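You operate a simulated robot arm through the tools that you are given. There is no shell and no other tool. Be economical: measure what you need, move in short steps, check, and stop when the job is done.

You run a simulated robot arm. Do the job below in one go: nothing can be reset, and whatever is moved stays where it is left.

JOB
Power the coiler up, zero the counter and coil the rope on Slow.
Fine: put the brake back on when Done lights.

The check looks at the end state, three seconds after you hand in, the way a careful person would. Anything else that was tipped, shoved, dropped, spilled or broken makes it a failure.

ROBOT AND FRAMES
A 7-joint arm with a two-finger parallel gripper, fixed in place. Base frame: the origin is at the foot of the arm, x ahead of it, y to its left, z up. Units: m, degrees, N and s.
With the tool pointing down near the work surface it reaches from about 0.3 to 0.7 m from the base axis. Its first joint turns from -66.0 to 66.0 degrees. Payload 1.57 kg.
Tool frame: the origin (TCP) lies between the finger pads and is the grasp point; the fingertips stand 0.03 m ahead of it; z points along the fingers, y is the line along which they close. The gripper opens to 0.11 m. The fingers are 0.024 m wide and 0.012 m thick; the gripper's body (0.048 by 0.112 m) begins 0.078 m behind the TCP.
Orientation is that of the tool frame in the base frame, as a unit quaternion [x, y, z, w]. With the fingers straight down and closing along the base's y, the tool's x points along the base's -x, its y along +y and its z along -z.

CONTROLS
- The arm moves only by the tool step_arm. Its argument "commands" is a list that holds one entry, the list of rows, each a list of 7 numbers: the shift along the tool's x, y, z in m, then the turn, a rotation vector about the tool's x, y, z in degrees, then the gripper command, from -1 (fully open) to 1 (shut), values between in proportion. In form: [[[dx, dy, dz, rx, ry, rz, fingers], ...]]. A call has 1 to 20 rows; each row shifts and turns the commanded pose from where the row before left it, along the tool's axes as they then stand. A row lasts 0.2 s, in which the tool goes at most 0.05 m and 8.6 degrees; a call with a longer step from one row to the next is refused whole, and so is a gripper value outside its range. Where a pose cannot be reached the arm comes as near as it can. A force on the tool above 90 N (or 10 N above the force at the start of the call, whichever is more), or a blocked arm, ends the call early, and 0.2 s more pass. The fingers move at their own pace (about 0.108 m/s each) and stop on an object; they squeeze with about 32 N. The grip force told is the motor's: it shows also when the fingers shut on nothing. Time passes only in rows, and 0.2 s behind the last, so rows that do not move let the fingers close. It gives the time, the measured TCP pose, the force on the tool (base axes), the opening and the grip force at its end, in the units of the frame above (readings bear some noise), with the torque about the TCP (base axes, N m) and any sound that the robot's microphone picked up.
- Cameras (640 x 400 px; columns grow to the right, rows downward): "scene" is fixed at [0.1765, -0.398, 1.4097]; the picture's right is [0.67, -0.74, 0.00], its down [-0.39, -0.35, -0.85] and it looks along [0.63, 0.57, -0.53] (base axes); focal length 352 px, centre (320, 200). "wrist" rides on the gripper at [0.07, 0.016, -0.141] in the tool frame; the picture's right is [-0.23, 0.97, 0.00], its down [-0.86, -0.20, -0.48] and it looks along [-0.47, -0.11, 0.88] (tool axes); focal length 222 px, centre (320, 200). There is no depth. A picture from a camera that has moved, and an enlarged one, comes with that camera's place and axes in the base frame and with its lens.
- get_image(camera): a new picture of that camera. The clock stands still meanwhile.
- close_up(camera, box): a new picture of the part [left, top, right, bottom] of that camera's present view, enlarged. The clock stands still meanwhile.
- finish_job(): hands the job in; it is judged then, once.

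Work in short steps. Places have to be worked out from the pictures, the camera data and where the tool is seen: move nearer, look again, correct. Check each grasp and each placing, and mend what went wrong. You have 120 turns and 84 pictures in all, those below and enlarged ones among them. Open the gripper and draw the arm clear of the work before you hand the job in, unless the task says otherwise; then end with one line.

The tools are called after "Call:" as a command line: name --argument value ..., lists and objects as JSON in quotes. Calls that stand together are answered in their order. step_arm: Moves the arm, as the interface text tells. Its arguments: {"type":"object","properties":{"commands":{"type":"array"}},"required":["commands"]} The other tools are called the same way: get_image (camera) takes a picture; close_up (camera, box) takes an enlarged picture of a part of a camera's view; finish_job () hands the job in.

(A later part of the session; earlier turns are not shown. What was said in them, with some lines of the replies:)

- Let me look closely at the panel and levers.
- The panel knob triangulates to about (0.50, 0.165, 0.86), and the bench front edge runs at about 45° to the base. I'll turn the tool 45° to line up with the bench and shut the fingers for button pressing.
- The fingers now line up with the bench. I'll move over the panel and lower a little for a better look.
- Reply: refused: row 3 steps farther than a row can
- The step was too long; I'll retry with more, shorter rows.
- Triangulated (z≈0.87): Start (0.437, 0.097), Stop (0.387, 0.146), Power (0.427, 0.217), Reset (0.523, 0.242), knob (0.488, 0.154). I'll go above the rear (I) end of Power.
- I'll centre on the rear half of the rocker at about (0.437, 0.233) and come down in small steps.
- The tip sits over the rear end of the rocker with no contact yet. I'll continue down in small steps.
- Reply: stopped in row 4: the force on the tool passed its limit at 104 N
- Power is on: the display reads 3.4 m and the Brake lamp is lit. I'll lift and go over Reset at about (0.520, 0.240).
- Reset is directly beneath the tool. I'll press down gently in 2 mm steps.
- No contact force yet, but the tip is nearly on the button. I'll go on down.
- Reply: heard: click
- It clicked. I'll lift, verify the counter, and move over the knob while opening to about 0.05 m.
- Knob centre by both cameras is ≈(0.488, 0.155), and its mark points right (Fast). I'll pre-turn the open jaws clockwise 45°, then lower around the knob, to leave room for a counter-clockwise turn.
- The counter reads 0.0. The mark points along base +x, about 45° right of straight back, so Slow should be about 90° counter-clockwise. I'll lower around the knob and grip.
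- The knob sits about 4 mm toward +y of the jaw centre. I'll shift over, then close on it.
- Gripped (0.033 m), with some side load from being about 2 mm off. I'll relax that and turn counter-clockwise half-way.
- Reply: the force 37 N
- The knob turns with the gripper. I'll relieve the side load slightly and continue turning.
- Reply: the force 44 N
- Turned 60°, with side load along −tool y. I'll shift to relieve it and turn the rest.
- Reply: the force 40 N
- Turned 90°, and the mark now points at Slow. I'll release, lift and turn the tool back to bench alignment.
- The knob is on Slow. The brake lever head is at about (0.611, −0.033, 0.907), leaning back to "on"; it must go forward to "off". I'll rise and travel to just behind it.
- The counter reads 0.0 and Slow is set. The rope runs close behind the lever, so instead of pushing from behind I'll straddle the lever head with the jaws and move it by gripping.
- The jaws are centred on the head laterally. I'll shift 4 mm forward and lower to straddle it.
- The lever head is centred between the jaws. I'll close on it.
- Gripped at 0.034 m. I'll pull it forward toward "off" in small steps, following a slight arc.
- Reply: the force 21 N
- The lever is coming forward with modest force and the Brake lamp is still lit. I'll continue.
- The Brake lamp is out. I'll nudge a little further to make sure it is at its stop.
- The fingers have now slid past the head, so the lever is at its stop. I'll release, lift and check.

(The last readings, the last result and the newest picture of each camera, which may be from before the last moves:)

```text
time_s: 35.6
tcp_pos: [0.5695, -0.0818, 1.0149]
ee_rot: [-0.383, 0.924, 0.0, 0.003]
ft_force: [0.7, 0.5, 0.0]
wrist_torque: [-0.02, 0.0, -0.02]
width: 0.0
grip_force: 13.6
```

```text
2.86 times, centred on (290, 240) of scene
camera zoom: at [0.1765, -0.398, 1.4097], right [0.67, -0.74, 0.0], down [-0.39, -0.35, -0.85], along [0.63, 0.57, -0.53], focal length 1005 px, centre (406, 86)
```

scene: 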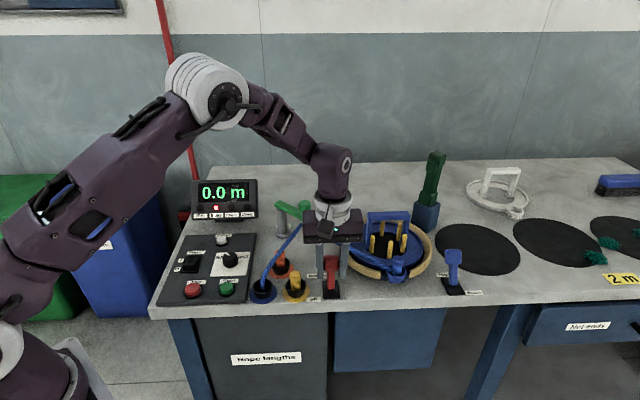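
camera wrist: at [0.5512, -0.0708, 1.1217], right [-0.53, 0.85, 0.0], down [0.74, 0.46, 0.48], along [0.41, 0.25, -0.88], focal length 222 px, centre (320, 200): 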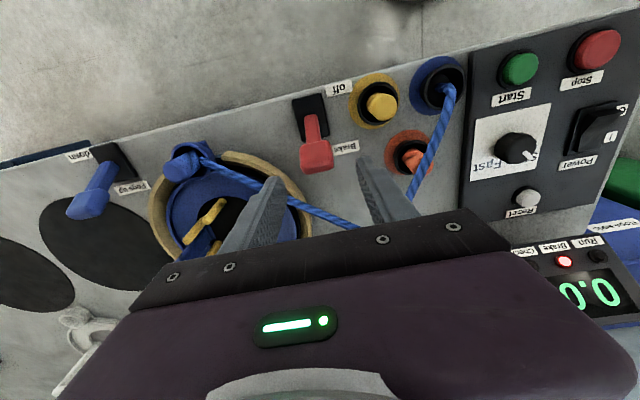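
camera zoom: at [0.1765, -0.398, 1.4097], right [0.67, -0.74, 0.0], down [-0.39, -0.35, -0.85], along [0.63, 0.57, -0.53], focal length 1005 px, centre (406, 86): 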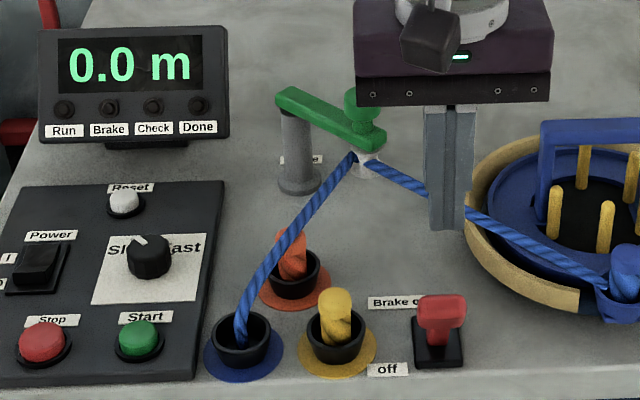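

The brake is off and the lever has stayed there. Next I'll go above Start at about (0.437, 0.098).

Call:
step_arm --commands '[[[-0.006, 0.037, 0, 0, 0, 0, 1], [-0.006, 0.037, 0, 0, 0, 0, 1], [-0.006, 0.037, 0, 0, 0, 0, 1], [-0.006, 0.037, 0, 0, 0, 0, 1], [-0.005, 0.037, 0, 0, 0, 0, 1], [-0.004, 0.036, 0, 0, 0, 0, 1], [0, 0, 0.04, 0, 0, 0, 1], [0, 0, 0.03, 0, 0, 0, 1], [0, 0, 0, 0, 0, 0, 1]]]'

Call:
get_image --camera "wrist"

Call:
close_up --camera "scene" --box '[150, 180, 290, 310]'

```text
time_s: 37.6
tcp_pos: [0.4363, 0.0986, 0.9442]
ee_rot: [-0.383, 0.924, 0.0, 0.003]
ft_force: [-0.4, -0.8, -0.7]
wrist_torque: [0.03, 0.0, -0.01]
width: 0.0001
grip_force: 21.2
```

```text
44 pictures are left
camera wrist: at [0.3745, 0.06, 1.0854], right [-0.53, 0.85, 0.0], down [0.74, 0.46, 0.48], along [0.41, 0.25, -0.88], focal length 222 px, centre (320, 200)
```

wrist: 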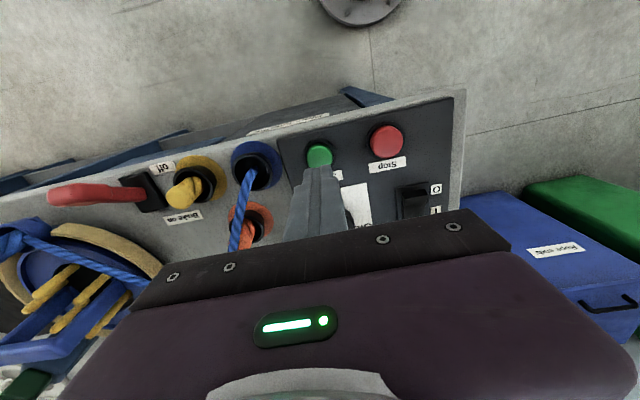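

```text
3.08 times, centred on (220, 245) of scene
camera zoom: at [0.1765, -0.398, 1.4097], right [0.67, -0.74, 0.0], down [-0.39, -0.35, -0.85], along [0.63, 0.57, -0.53], focal length 1083 px, centre (628, 62)
```

zoom: 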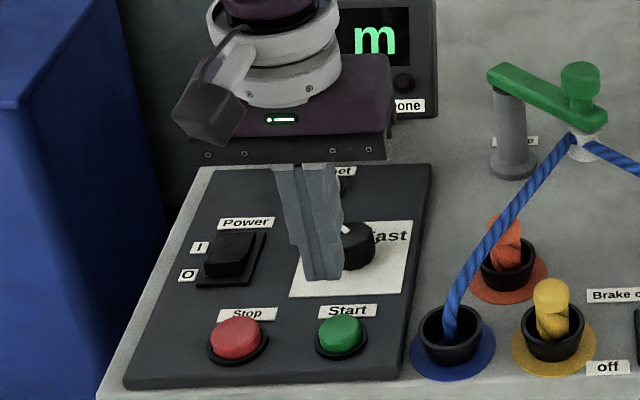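

Start is directly under the tool within a few millimetres. I'll descend to contact and press gently.

Call:
step_arm --commands '[[[0.003, 0, 0.015, 0, 0, 0, 1], [0, 0, 0.015, 0, 0, 0, 1], [0, 0, 0.012, 0, 0, 0, 1], [0, 0, 0.004, 0, 0, 0, 1], [0, 0, 0.003, 0, 0, 0, 1], [0, 0, 0, 0, 0, 0, 1]]]'

```text
time_s: 39.0
tcp_pos: [0.434, 0.0976, 0.8959]
ee_rot: [-0.383, 0.924, 0.0, 0.003]
ft_force: [-0.1, -0.3, 0.4]
wrist_torque: [-0.01, 0.01, 0.0]
width: 0.0
grip_force: 20.6
```

Call:
step_arm --commands '[[[0, 0, 0.002, 0, 0, 0, 1], [0, 0, 0.002, 0, 0, 0, 1], [0, 0, 0.002, 0, 0, 0, 1], [0, 0, 0.002, 0, 0, 0, 1], [0, 0, 0, 0, 0, 0, 1]]]'

```text
time_s: 40.2
tcp_pos: [0.4357, 0.0972, 0.8869]
ee_rot: [-0.383, 0.924, 0.0, 0.004]
ft_force: [1.8, -0.7, 12.3]
wrist_torque: [-0.01, -0.11, 0.0]
width: 0.0
grip_force: 21.3
heard: click
```

It clicked. I'll lift clear toward the left to see the display.

Call:
step_arm --commands '[[[0, 0, -0.02, 0, 0, 0, 1], [0, 0, -0.04, 0, 0, 0, 1], [0, 0, -0.04, 0, 0, 0, 1], [0, 0, -0.02, 0, 0, 0, 1], [0, 0, 0, 0, 0, 0, 1]]]'

Call:
get_image --camera "scene"

```text
time_s: 41.4
tcp_pos: [0.4345, 0.0958, 1.0083]
ee_rot: [-0.383, 0.924, 0.001, 0.003]
ft_force: [0.3, -0.2, 0.2]
wrist_torque: [-0.01, -0.02, 0.02]
width: 0.0
grip_force: 21.5
```

```text
42 pictures are left
```

scene: 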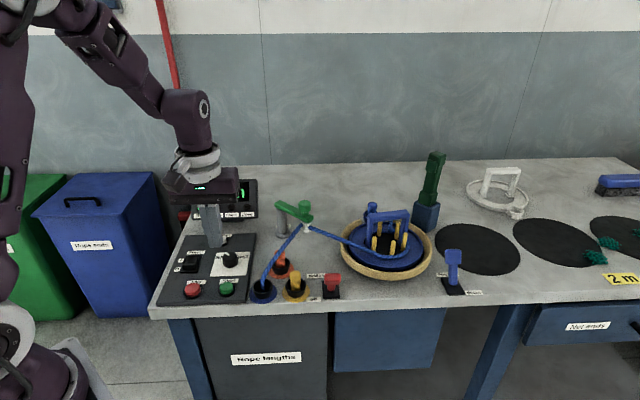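

The turntable is turning. While it coils I'll go and wait well above the brake lever, jaws open.

Call:
step_arm --commands '[[[0, 0, -0.03, 0, 0, 0, -0.09], [0.004, -0.037, 0, 0, 0, 0, -0.09], [0.004, -0.037, 0, 0, 0, 0, -0.09], [0.004, -0.037, 0, 0, 0, 0, -0.09], [0.004, -0.037, 0, 0, 0, 0, -0.09], [0.004, -0.037, 0, 0, 0, 0, -0.09], [0.003, -0.031, 0, 0, 0, 0, -0.09], [0, 0, 0, 0, 0, 0, -0.09]]]'

Call:
get_image --camera "scene"

Call:
get_image --camera "wrist"

```text
time_s: 43.2
tcp_pos: [0.571, -0.0723, 1.0381]
ee_rot: [-0.383, 0.924, 0.0, 0.003]
ft_force: [0.2, 0.4, 0.2]
wrist_torque: [-0.01, 0.0, 0.05]
width: 0.0599
grip_force: 0.0
```

```text
41 pictures are left
```

scene: 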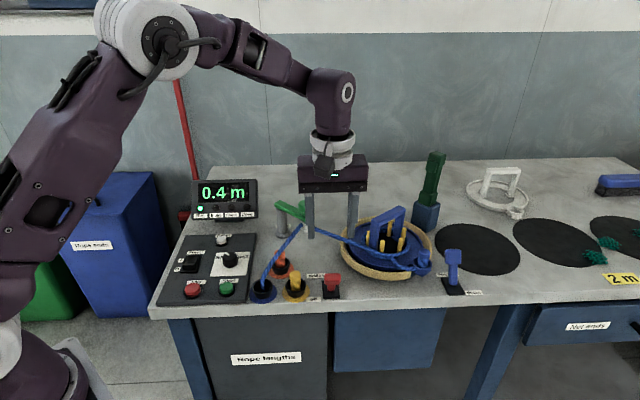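

```text
40 pictures are left
camera wrist: at [0.5089, -0.1111, 1.1788], right [-0.53, 0.85, 0.0], down [0.74, 0.46, 0.48], along [0.41, 0.25, -0.88], focal length 222 px, centre (320, 200)
```

wrist: 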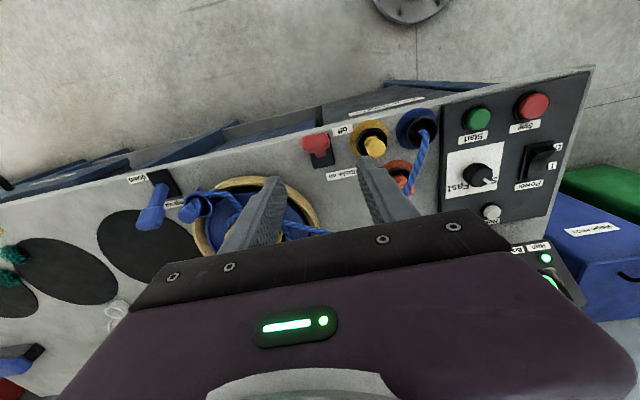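

Run is lit and the counter is at 0.4 m. I'll wait here.

Call:
step_arm --commands '[[[0, 0, 0, 0, 0, 0, -0.09], [0, 0, 0, 0, 0, 0, -0.09], [0, 0, 0, 0, 0, 0, -0.09], [0, 0, 0, 0, 0, 0, -0.09], [0, 0, 0, 0, 0, 0, -0.09], [0, 0, 0, 0, 0, 0, -0.09], [0, 0, 0, 0, 0, 0, -0.09], [0, 0, 0, 0, 0, 0, -0.09], [0, 0, 0, 0, 0, 0, -0.09], [0, 0, 0, 0, 0, 0, -0.09], [0, 0, 0, 0, 0, 0, -0.09], [0, 0, 0, 0, 0, 0, -0.09], [0, 0, 0, 0, 0, 0, -0.09], [0, 0, 0, 0, 0, 0, -0.09], [0, 0, 0, 0, 0, 0, -0.09], [0, 0, 0, 0, 0, 0, -0.09], [0, 0, 0, 0, 0, 0, -0.09], [0, 0, 0, 0, 0, 0, -0.09], [0, 0, 0, 0, 0, 0, -0.09], [0, 0, 0, 0, 0, 0, -0.09]]]'

Call:
close_up --camera "scene" --box '[180, 160, 460, 310]'

```text
time_s: 47.4
tcp_pos: [0.5714, -0.0714, 1.0384]
ee_rot: [-0.382, 0.924, 0.0, 0.003]
ft_force: [0.6, 0.9, -0.2]
wrist_torque: [0.01, 0.02, -0.02]
width: 0.0602
grip_force: 0.1
```

```text
2.29 times, centred on (320, 235) of scene
camera zoom: at [0.1765, -0.398, 1.4097], right [0.67, -0.74, 0.0], down [-0.39, -0.35, -0.85], along [0.63, 0.57, -0.53], focal length 804 px, centre (320, 120)
```

zoom: 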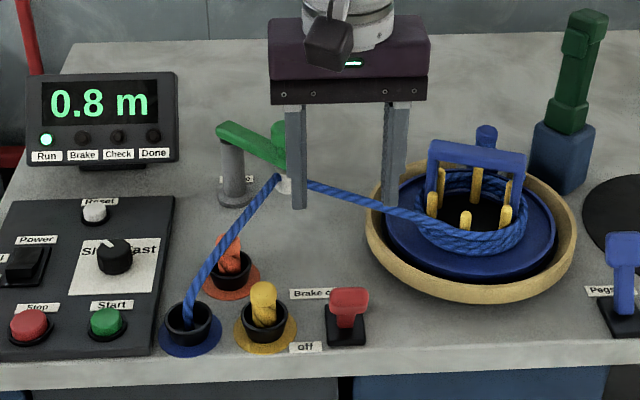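

Coiling properly at about 0.1 m/s. I'll wait some more.

Call:
step_arm --commands '[[[0, 0, 0, 0, 0, 0, -0.09], [0, 0, 0, 0, 0, 0, -0.09], [0, 0, 0, 0, 0, 0, -0.09], [0, 0, 0, 0, 0, 0, -0.09], [0, 0, 0, 0, 0, 0, -0.09], [0, 0, 0, 0, 0, 0, -0.09], [0, 0, 0, 0, 0, 0, -0.09], [0, 0, 0, 0, 0, 0, -0.09], [0, 0, 0, 0, 0, 0, -0.09], [0, 0, 0, 0, 0, 0, -0.09], [0, 0, 0, 0, 0, 0, -0.09], [0, 0, 0, 0, 0, 0, -0.09], [0, 0, 0, 0, 0, 0, -0.09], [0, 0, 0, 0, 0, 0, -0.09], [0, 0, 0, 0, 0, 0, -0.09], [0, 0, 0, 0, 0, 0, -0.09], [0, 0, 0, 0, 0, 0, -0.09], [0, 0, 0, 0, 0, 0, -0.09], [0, 0, 0, 0, 0, 0, -0.09], [0, 0, 0, 0, 0, 0, -0.09]]]'

Call:
step_arm --commands '[[[0, 0, 0, 0, 0, 0, -0.09], [0, 0, 0, 0, 0, 0, -0.09], [0, 0, 0, 0, 0, 0, -0.09], [0, 0, 0, 0, 0, 0, -0.09], [0, 0, 0, 0, 0, 0, -0.09], [0, 0, 0, 0, 0, 0, -0.09], [0, 0, 0, 0, 0, 0, -0.09], [0, 0, 0, 0, 0, 0, -0.09], [0, 0, 0, 0, 0, 0, -0.09], [0, 0, 0, 0, 0, 0, -0.09], [0, 0, 0, 0, 0, 0, -0.09], [0, 0, 0, 0, 0, 0, -0.09], [0, 0, 0, 0, 0, 0, -0.09], [0, 0, 0, 0, 0, 0, -0.09], [0, 0, 0, 0, 0, 0, -0.09], [0, 0, 0, 0, 0, 0, -0.09], [0, 0, 0, 0, 0, 0, -0.09], [0, 0, 0, 0, 0, 0, -0.09], [0, 0, 0, 0, 0, 0, -0.09], [0, 0, 0, 0, 0, 0, -0.09]]]'

Call:
close_up --camera "scene" --box '[180, 160, 460, 310]'

```text
time_s: 51.6
tcp_pos: [0.5711, -0.072, 1.0383]
ee_rot: [-0.383, 0.924, 0.0, 0.003]
ft_force: [-1.0, 0.7, -0.3]
wrist_torque: [-0.02, -0.02, 0.02]
width: 0.0601
grip_force: 0.1
```

```text
time_s: 55.8
tcp_pos: [0.5718, -0.0722, 1.0376]
ee_rot: [-0.383, 0.924, 0.001, 0.003]
ft_force: [0.0, 0.4, -0.9]
wrist_torque: [0.02, 0.0, 0.02]
width: 0.0599
grip_force: 0.1
```

```text
2.29 times, centred on (320, 235) of scene
camera zoom: at [0.1765, -0.398, 1.4097], right [0.67, -0.74, 0.0], down [-0.39, -0.35, -0.85], along [0.63, 0.57, -0.53], focal length 804 px, centre (320, 120)
```

zoom: 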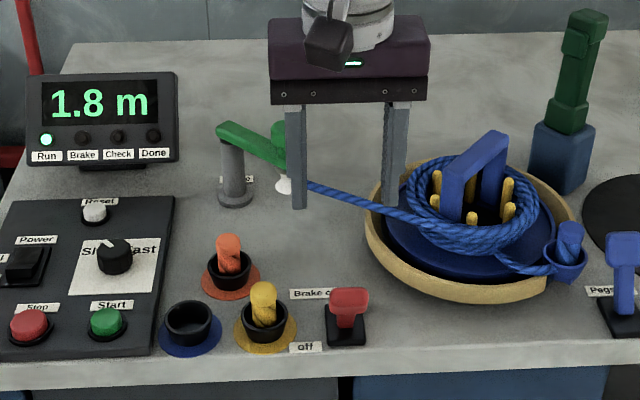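

The rope tail has left the hole, so it is nearly finished at 1.8 m. I'll wait 3 s more.

Call:
step_arm --commands '[[[0, 0, 0, 0, 0, 0, -0.09], [0, 0, 0, 0, 0, 0, -0.09], [0, 0, 0, 0, 0, 0, -0.09], [0, 0, 0, 0, 0, 0, -0.09], [0, 0, 0, 0, 0, 0, -0.09], [0, 0, 0, 0, 0, 0, -0.09], [0, 0, 0, 0, 0, 0, -0.09], [0, 0, 0, 0, 0, 0, -0.09], [0, 0, 0, 0, 0, 0, -0.09], [0, 0, 0, 0, 0, 0, -0.09], [0, 0, 0, 0, 0, 0, -0.09], [0, 0, 0, 0, 0, 0, -0.09], [0, 0, 0, 0, 0, 0, -0.09], [0, 0, 0, 0, 0, 0, -0.09], [0, 0, 0, 0, 0, 0, -0.09]]]'

Call:
close_up --camera "scene" --box '[180, 160, 460, 310]'

```text
time_s: 59.0
tcp_pos: [0.5713, -0.0717, 1.0381]
ee_rot: [-0.384, 0.923, 0.0, 0.003]
ft_force: [-0.2, 0.4, 0.3]
wrist_torque: [-0.04, 0.01, 0.0]
width: 0.06
grip_force: 0.1
```

```text
2.29 times, centred on (320, 235) of scene
camera zoom: at [0.1765, -0.398, 1.4097], right [0.67, -0.74, 0.0], down [-0.39, -0.35, -0.85], along [0.63, 0.57, -0.53], focal length 804 px, centre (320, 120)
```

zoom: 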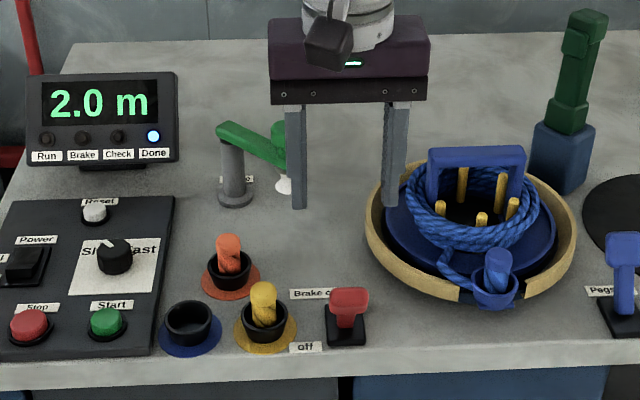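

Done is lit at 2.0 m and the table has stopped. I'll straddle the lever head again to put the brake on.

Call:
step_arm --commands '[[[-0.004, -0.002, 0.04, 0, 0, 0, -0.09], [0, 0, 0.04, 0, 0, 0, -0.09], [0, 0, 0.025, 0, 0, 0, -0.09], [0, 0, 0.015, 0, 0, 0, -0.09], [0, 0, 0.01, 0, 0, 0, -0.09], [0, 0, 0, 0, 0, 0, -0.09]]]'

Call:
close_up --camera "wrist" --box '[200, 80, 440, 250]'

```text
time_s: 60.4
tcp_pos: [0.5761, -0.0705, 0.9079]
ee_rot: [-0.383, 0.924, 0.0, 0.003]
ft_force: [-0.4, -0.4, 0.5]
wrist_torque: [0.02, 0.02, 0.02]
width: 0.0599
grip_force: 0.1
```

```text
2.35 times, centred on (320, 165) of wrist
camera zoom: at [0.5134, -0.1096, 1.0486], right [-0.53, 0.85, 0.0], down [0.74, 0.46, 0.48], along [0.41, 0.25, -0.88], focal length 523 px, centre (320, 282)
```

zoom: 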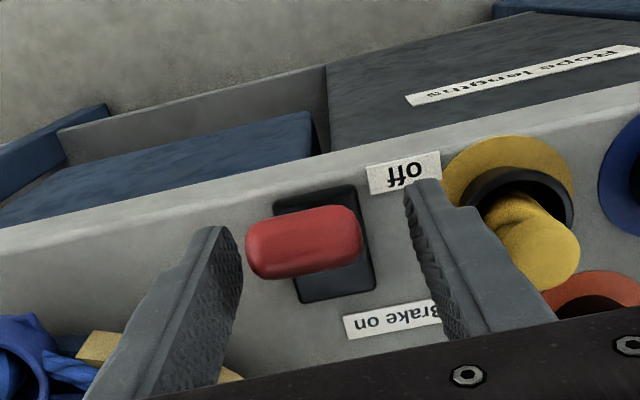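

The head is about 6 mm nearer and 3 mm right. I'll adjust, grip and push it back.

Call:
step_arm --commands '[[[0.006, -0.004, 0.002, 0, 0, 0, -0.09], [0, 0, 0, 0, 0, 0, 1], [0, 0, 0, 0, 0, 0, 1], [0, 0, 0, 0, 0, 0, 1], [-0.007, 0, -0.002, 0, 0, 0, 1], [-0.007, 0, -0.0015, 0, 0, 0, 1], [-0.007, 0, -0.0015, 0, 0, 0, 1], [-0.007, 0, -0.001, 0, 0, 0, 1], [-0.007, 0, 0, 0, 0, 0, 1], [-0.007, 0, 0.001, 0, 0, 0, 1], [-0.007, 0, 0.001, 0, 0, 0, 1], [0, 0, 0, 0, 0, 0, 1]]]'

Call:
close_up --camera "scene" --box '[180, 160, 460, 310]'

Call:
close_up --camera "wrist" --box '[200, 80, 440, 250]'

```text
time_s: 63.0
tcp_pos: [0.6077, -0.042, 0.9108]
ee_rot: [-0.382, 0.924, 0.001, 0.002]
ft_force: [-25.8, 2.5, 6.0]
wrist_torque: [-0.79, 0.77, -0.12]
width: 0.0337
grip_force: 41.7
```

```text
2.29 times, centred on (320, 235) of scene
camera zoom: at [0.1758, -0.3979, 1.4098], right [0.67, -0.74, 0.0], down [-0.39, -0.35, -0.85], along [0.63, 0.57, -0.53], focal length 804 px, centre (320, 120)
```

zoom: 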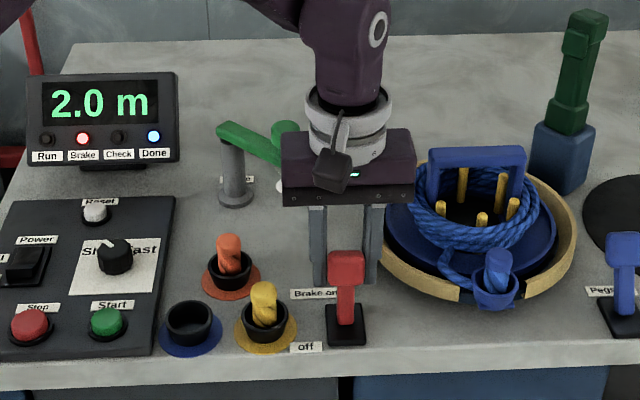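

```text
2.35 times, centred on (320, 165) of wrist
camera zoom: at [0.5458, -0.0817, 1.0513], right [-0.53, 0.85, 0.0], down [0.74, 0.46, 0.48], along [0.41, 0.25, -0.88], focal length 523 px, centre (320, 282)
```

zoom: 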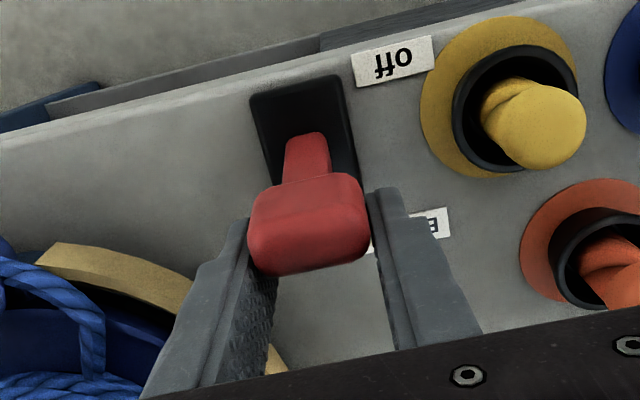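

The Brake lamp is lit, but the jaws slid ahead and the lever isn't fully back yet. I'll regrip nearer and push to its stop.

Call:
step_arm --commands '[[[0, 0, 0, 0, 0, 0, -0.09], [0, 0, 0, 0, 0, 0, -0.09], [0.014, 0, 0, 0, 0, 0, -0.09], [0, 0, 0, 0, 0, 0, 1], [0, 0, 0, 0, 0, 0, 1], [0, 0, 0, 0, 0, 0, 1], [-0.007, 0, 0, 0, 0, 0, 1], [-0.006, 0, 0.001, 0, 0, 0, 1], [-0.006, 0, 0.001, 0, 0, 0, 1], [-0.005, 0, 0.001, 0, 0, 0, 1], [0, 0, 0, 0, 0, 0, 1]]]'

Call:
close_up --camera "wrist" --box '[200, 80, 440, 250]'

```text
time_s: 65.4
tcp_pos: [0.6141, -0.0364, 0.9075]
ee_rot: [-0.383, 0.924, 0.002, 0.0]
ft_force: [-30.7, -18.9, -4.7]
wrist_torque: [-0.25, -0.18, 0.2]
width: 0.0338
grip_force: 41.4
```

```text
2.35 times, centred on (320, 165) of wrist
camera zoom: at [0.5526, -0.0751, 1.0483], right [-0.53, 0.85, 0.0], down [0.75, 0.46, 0.48], along [0.4, 0.25, -0.88], focal length 523 px, centre (320, 282)
```

zoom: 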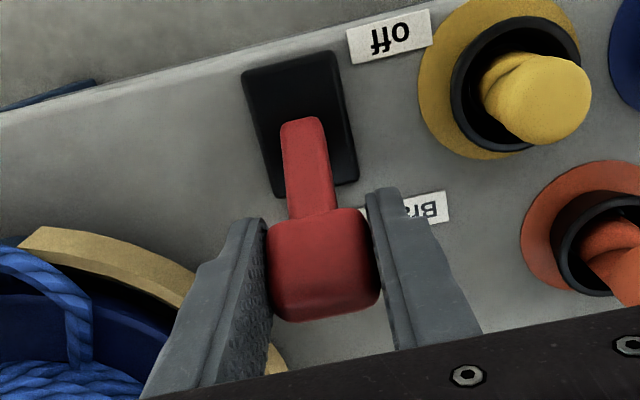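

The lever is back at its original fully-on position, with force rising against its stop. I'll release, lift away and check.

Call:
step_arm --commands '[[[0, 0, 0, 0, 0, 0, -0.09], [0, 0, 0, 0, 0, 0, -0.09], [0, 0, 0, 0, 0, 0, -0.09], [0, 0, -0.03, 0, 0, 0, -0.09], [0, 0, -0.04, 0, 0, 0, -0.09], [0, 0, -0.045, 0, 0, 0, -0.09], [0.02, 0, -0.04, 0, 0, 0, -0.09], [0.035, 0.02, -0.02, 0, 0, 0, -0.09], [0.035, 0.02, 0, 0, 0, 0, -0.09], [0, 0, 0, 0, 0, 0, -0.09]]]'

Call:
get_image --camera "scene"

Call:
close_up --camera "scene" --box '[150, 170, 480, 310]'

```text
time_s: 67.6
tcp_pos: [0.5245, -0.0731, 1.0823]
ee_rot: [-0.383, 0.924, 0.0, 0.003]
ft_force: [0.4, -0.7, 0.6]
wrist_torque: [0.01, -0.02, -0.02]
width: 0.0602
grip_force: 0.2
```

```text
32 pictures are left
```

scene: 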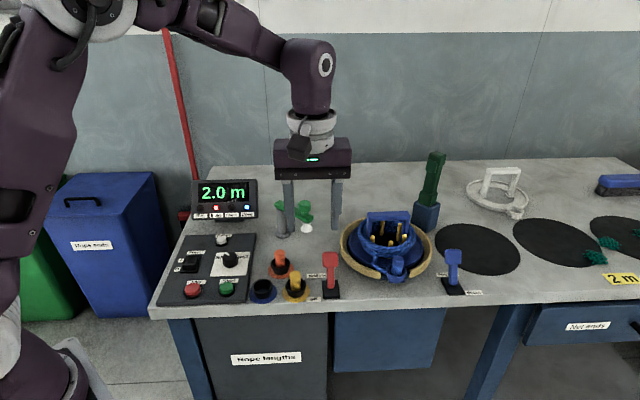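

```text
1.94 times, centred on (315, 240) of scene
camera zoom: at [0.1765, -0.398, 1.4097], right [0.67, -0.74, 0.0], down [-0.39, -0.35, -0.85], along [0.63, 0.57, -0.53], focal length 682 px, centre (330, 122)
```

zoom: 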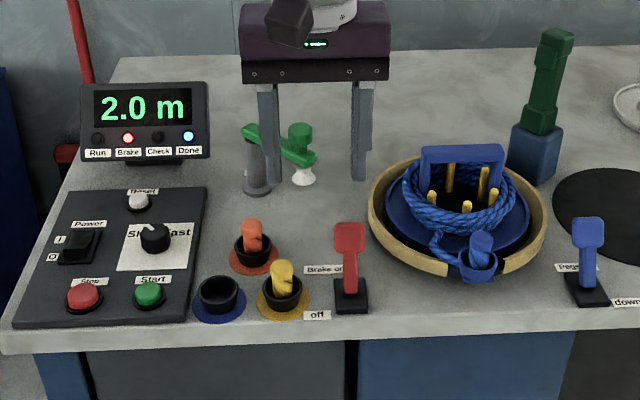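

The Done and Brake lamps are lit, the counter reads 2.0 m, the rope is coiled and nothing else has moved. The arm is clear with the gripper open, so I'm handing in.

Call:
finish_job

```text
The job is handed in.
```

The coiler is powered up, the counter was zeroed, and the rope was coiled on Slow to 2.0 m. When Done lit I put the brake back on, and its lamp is lit.
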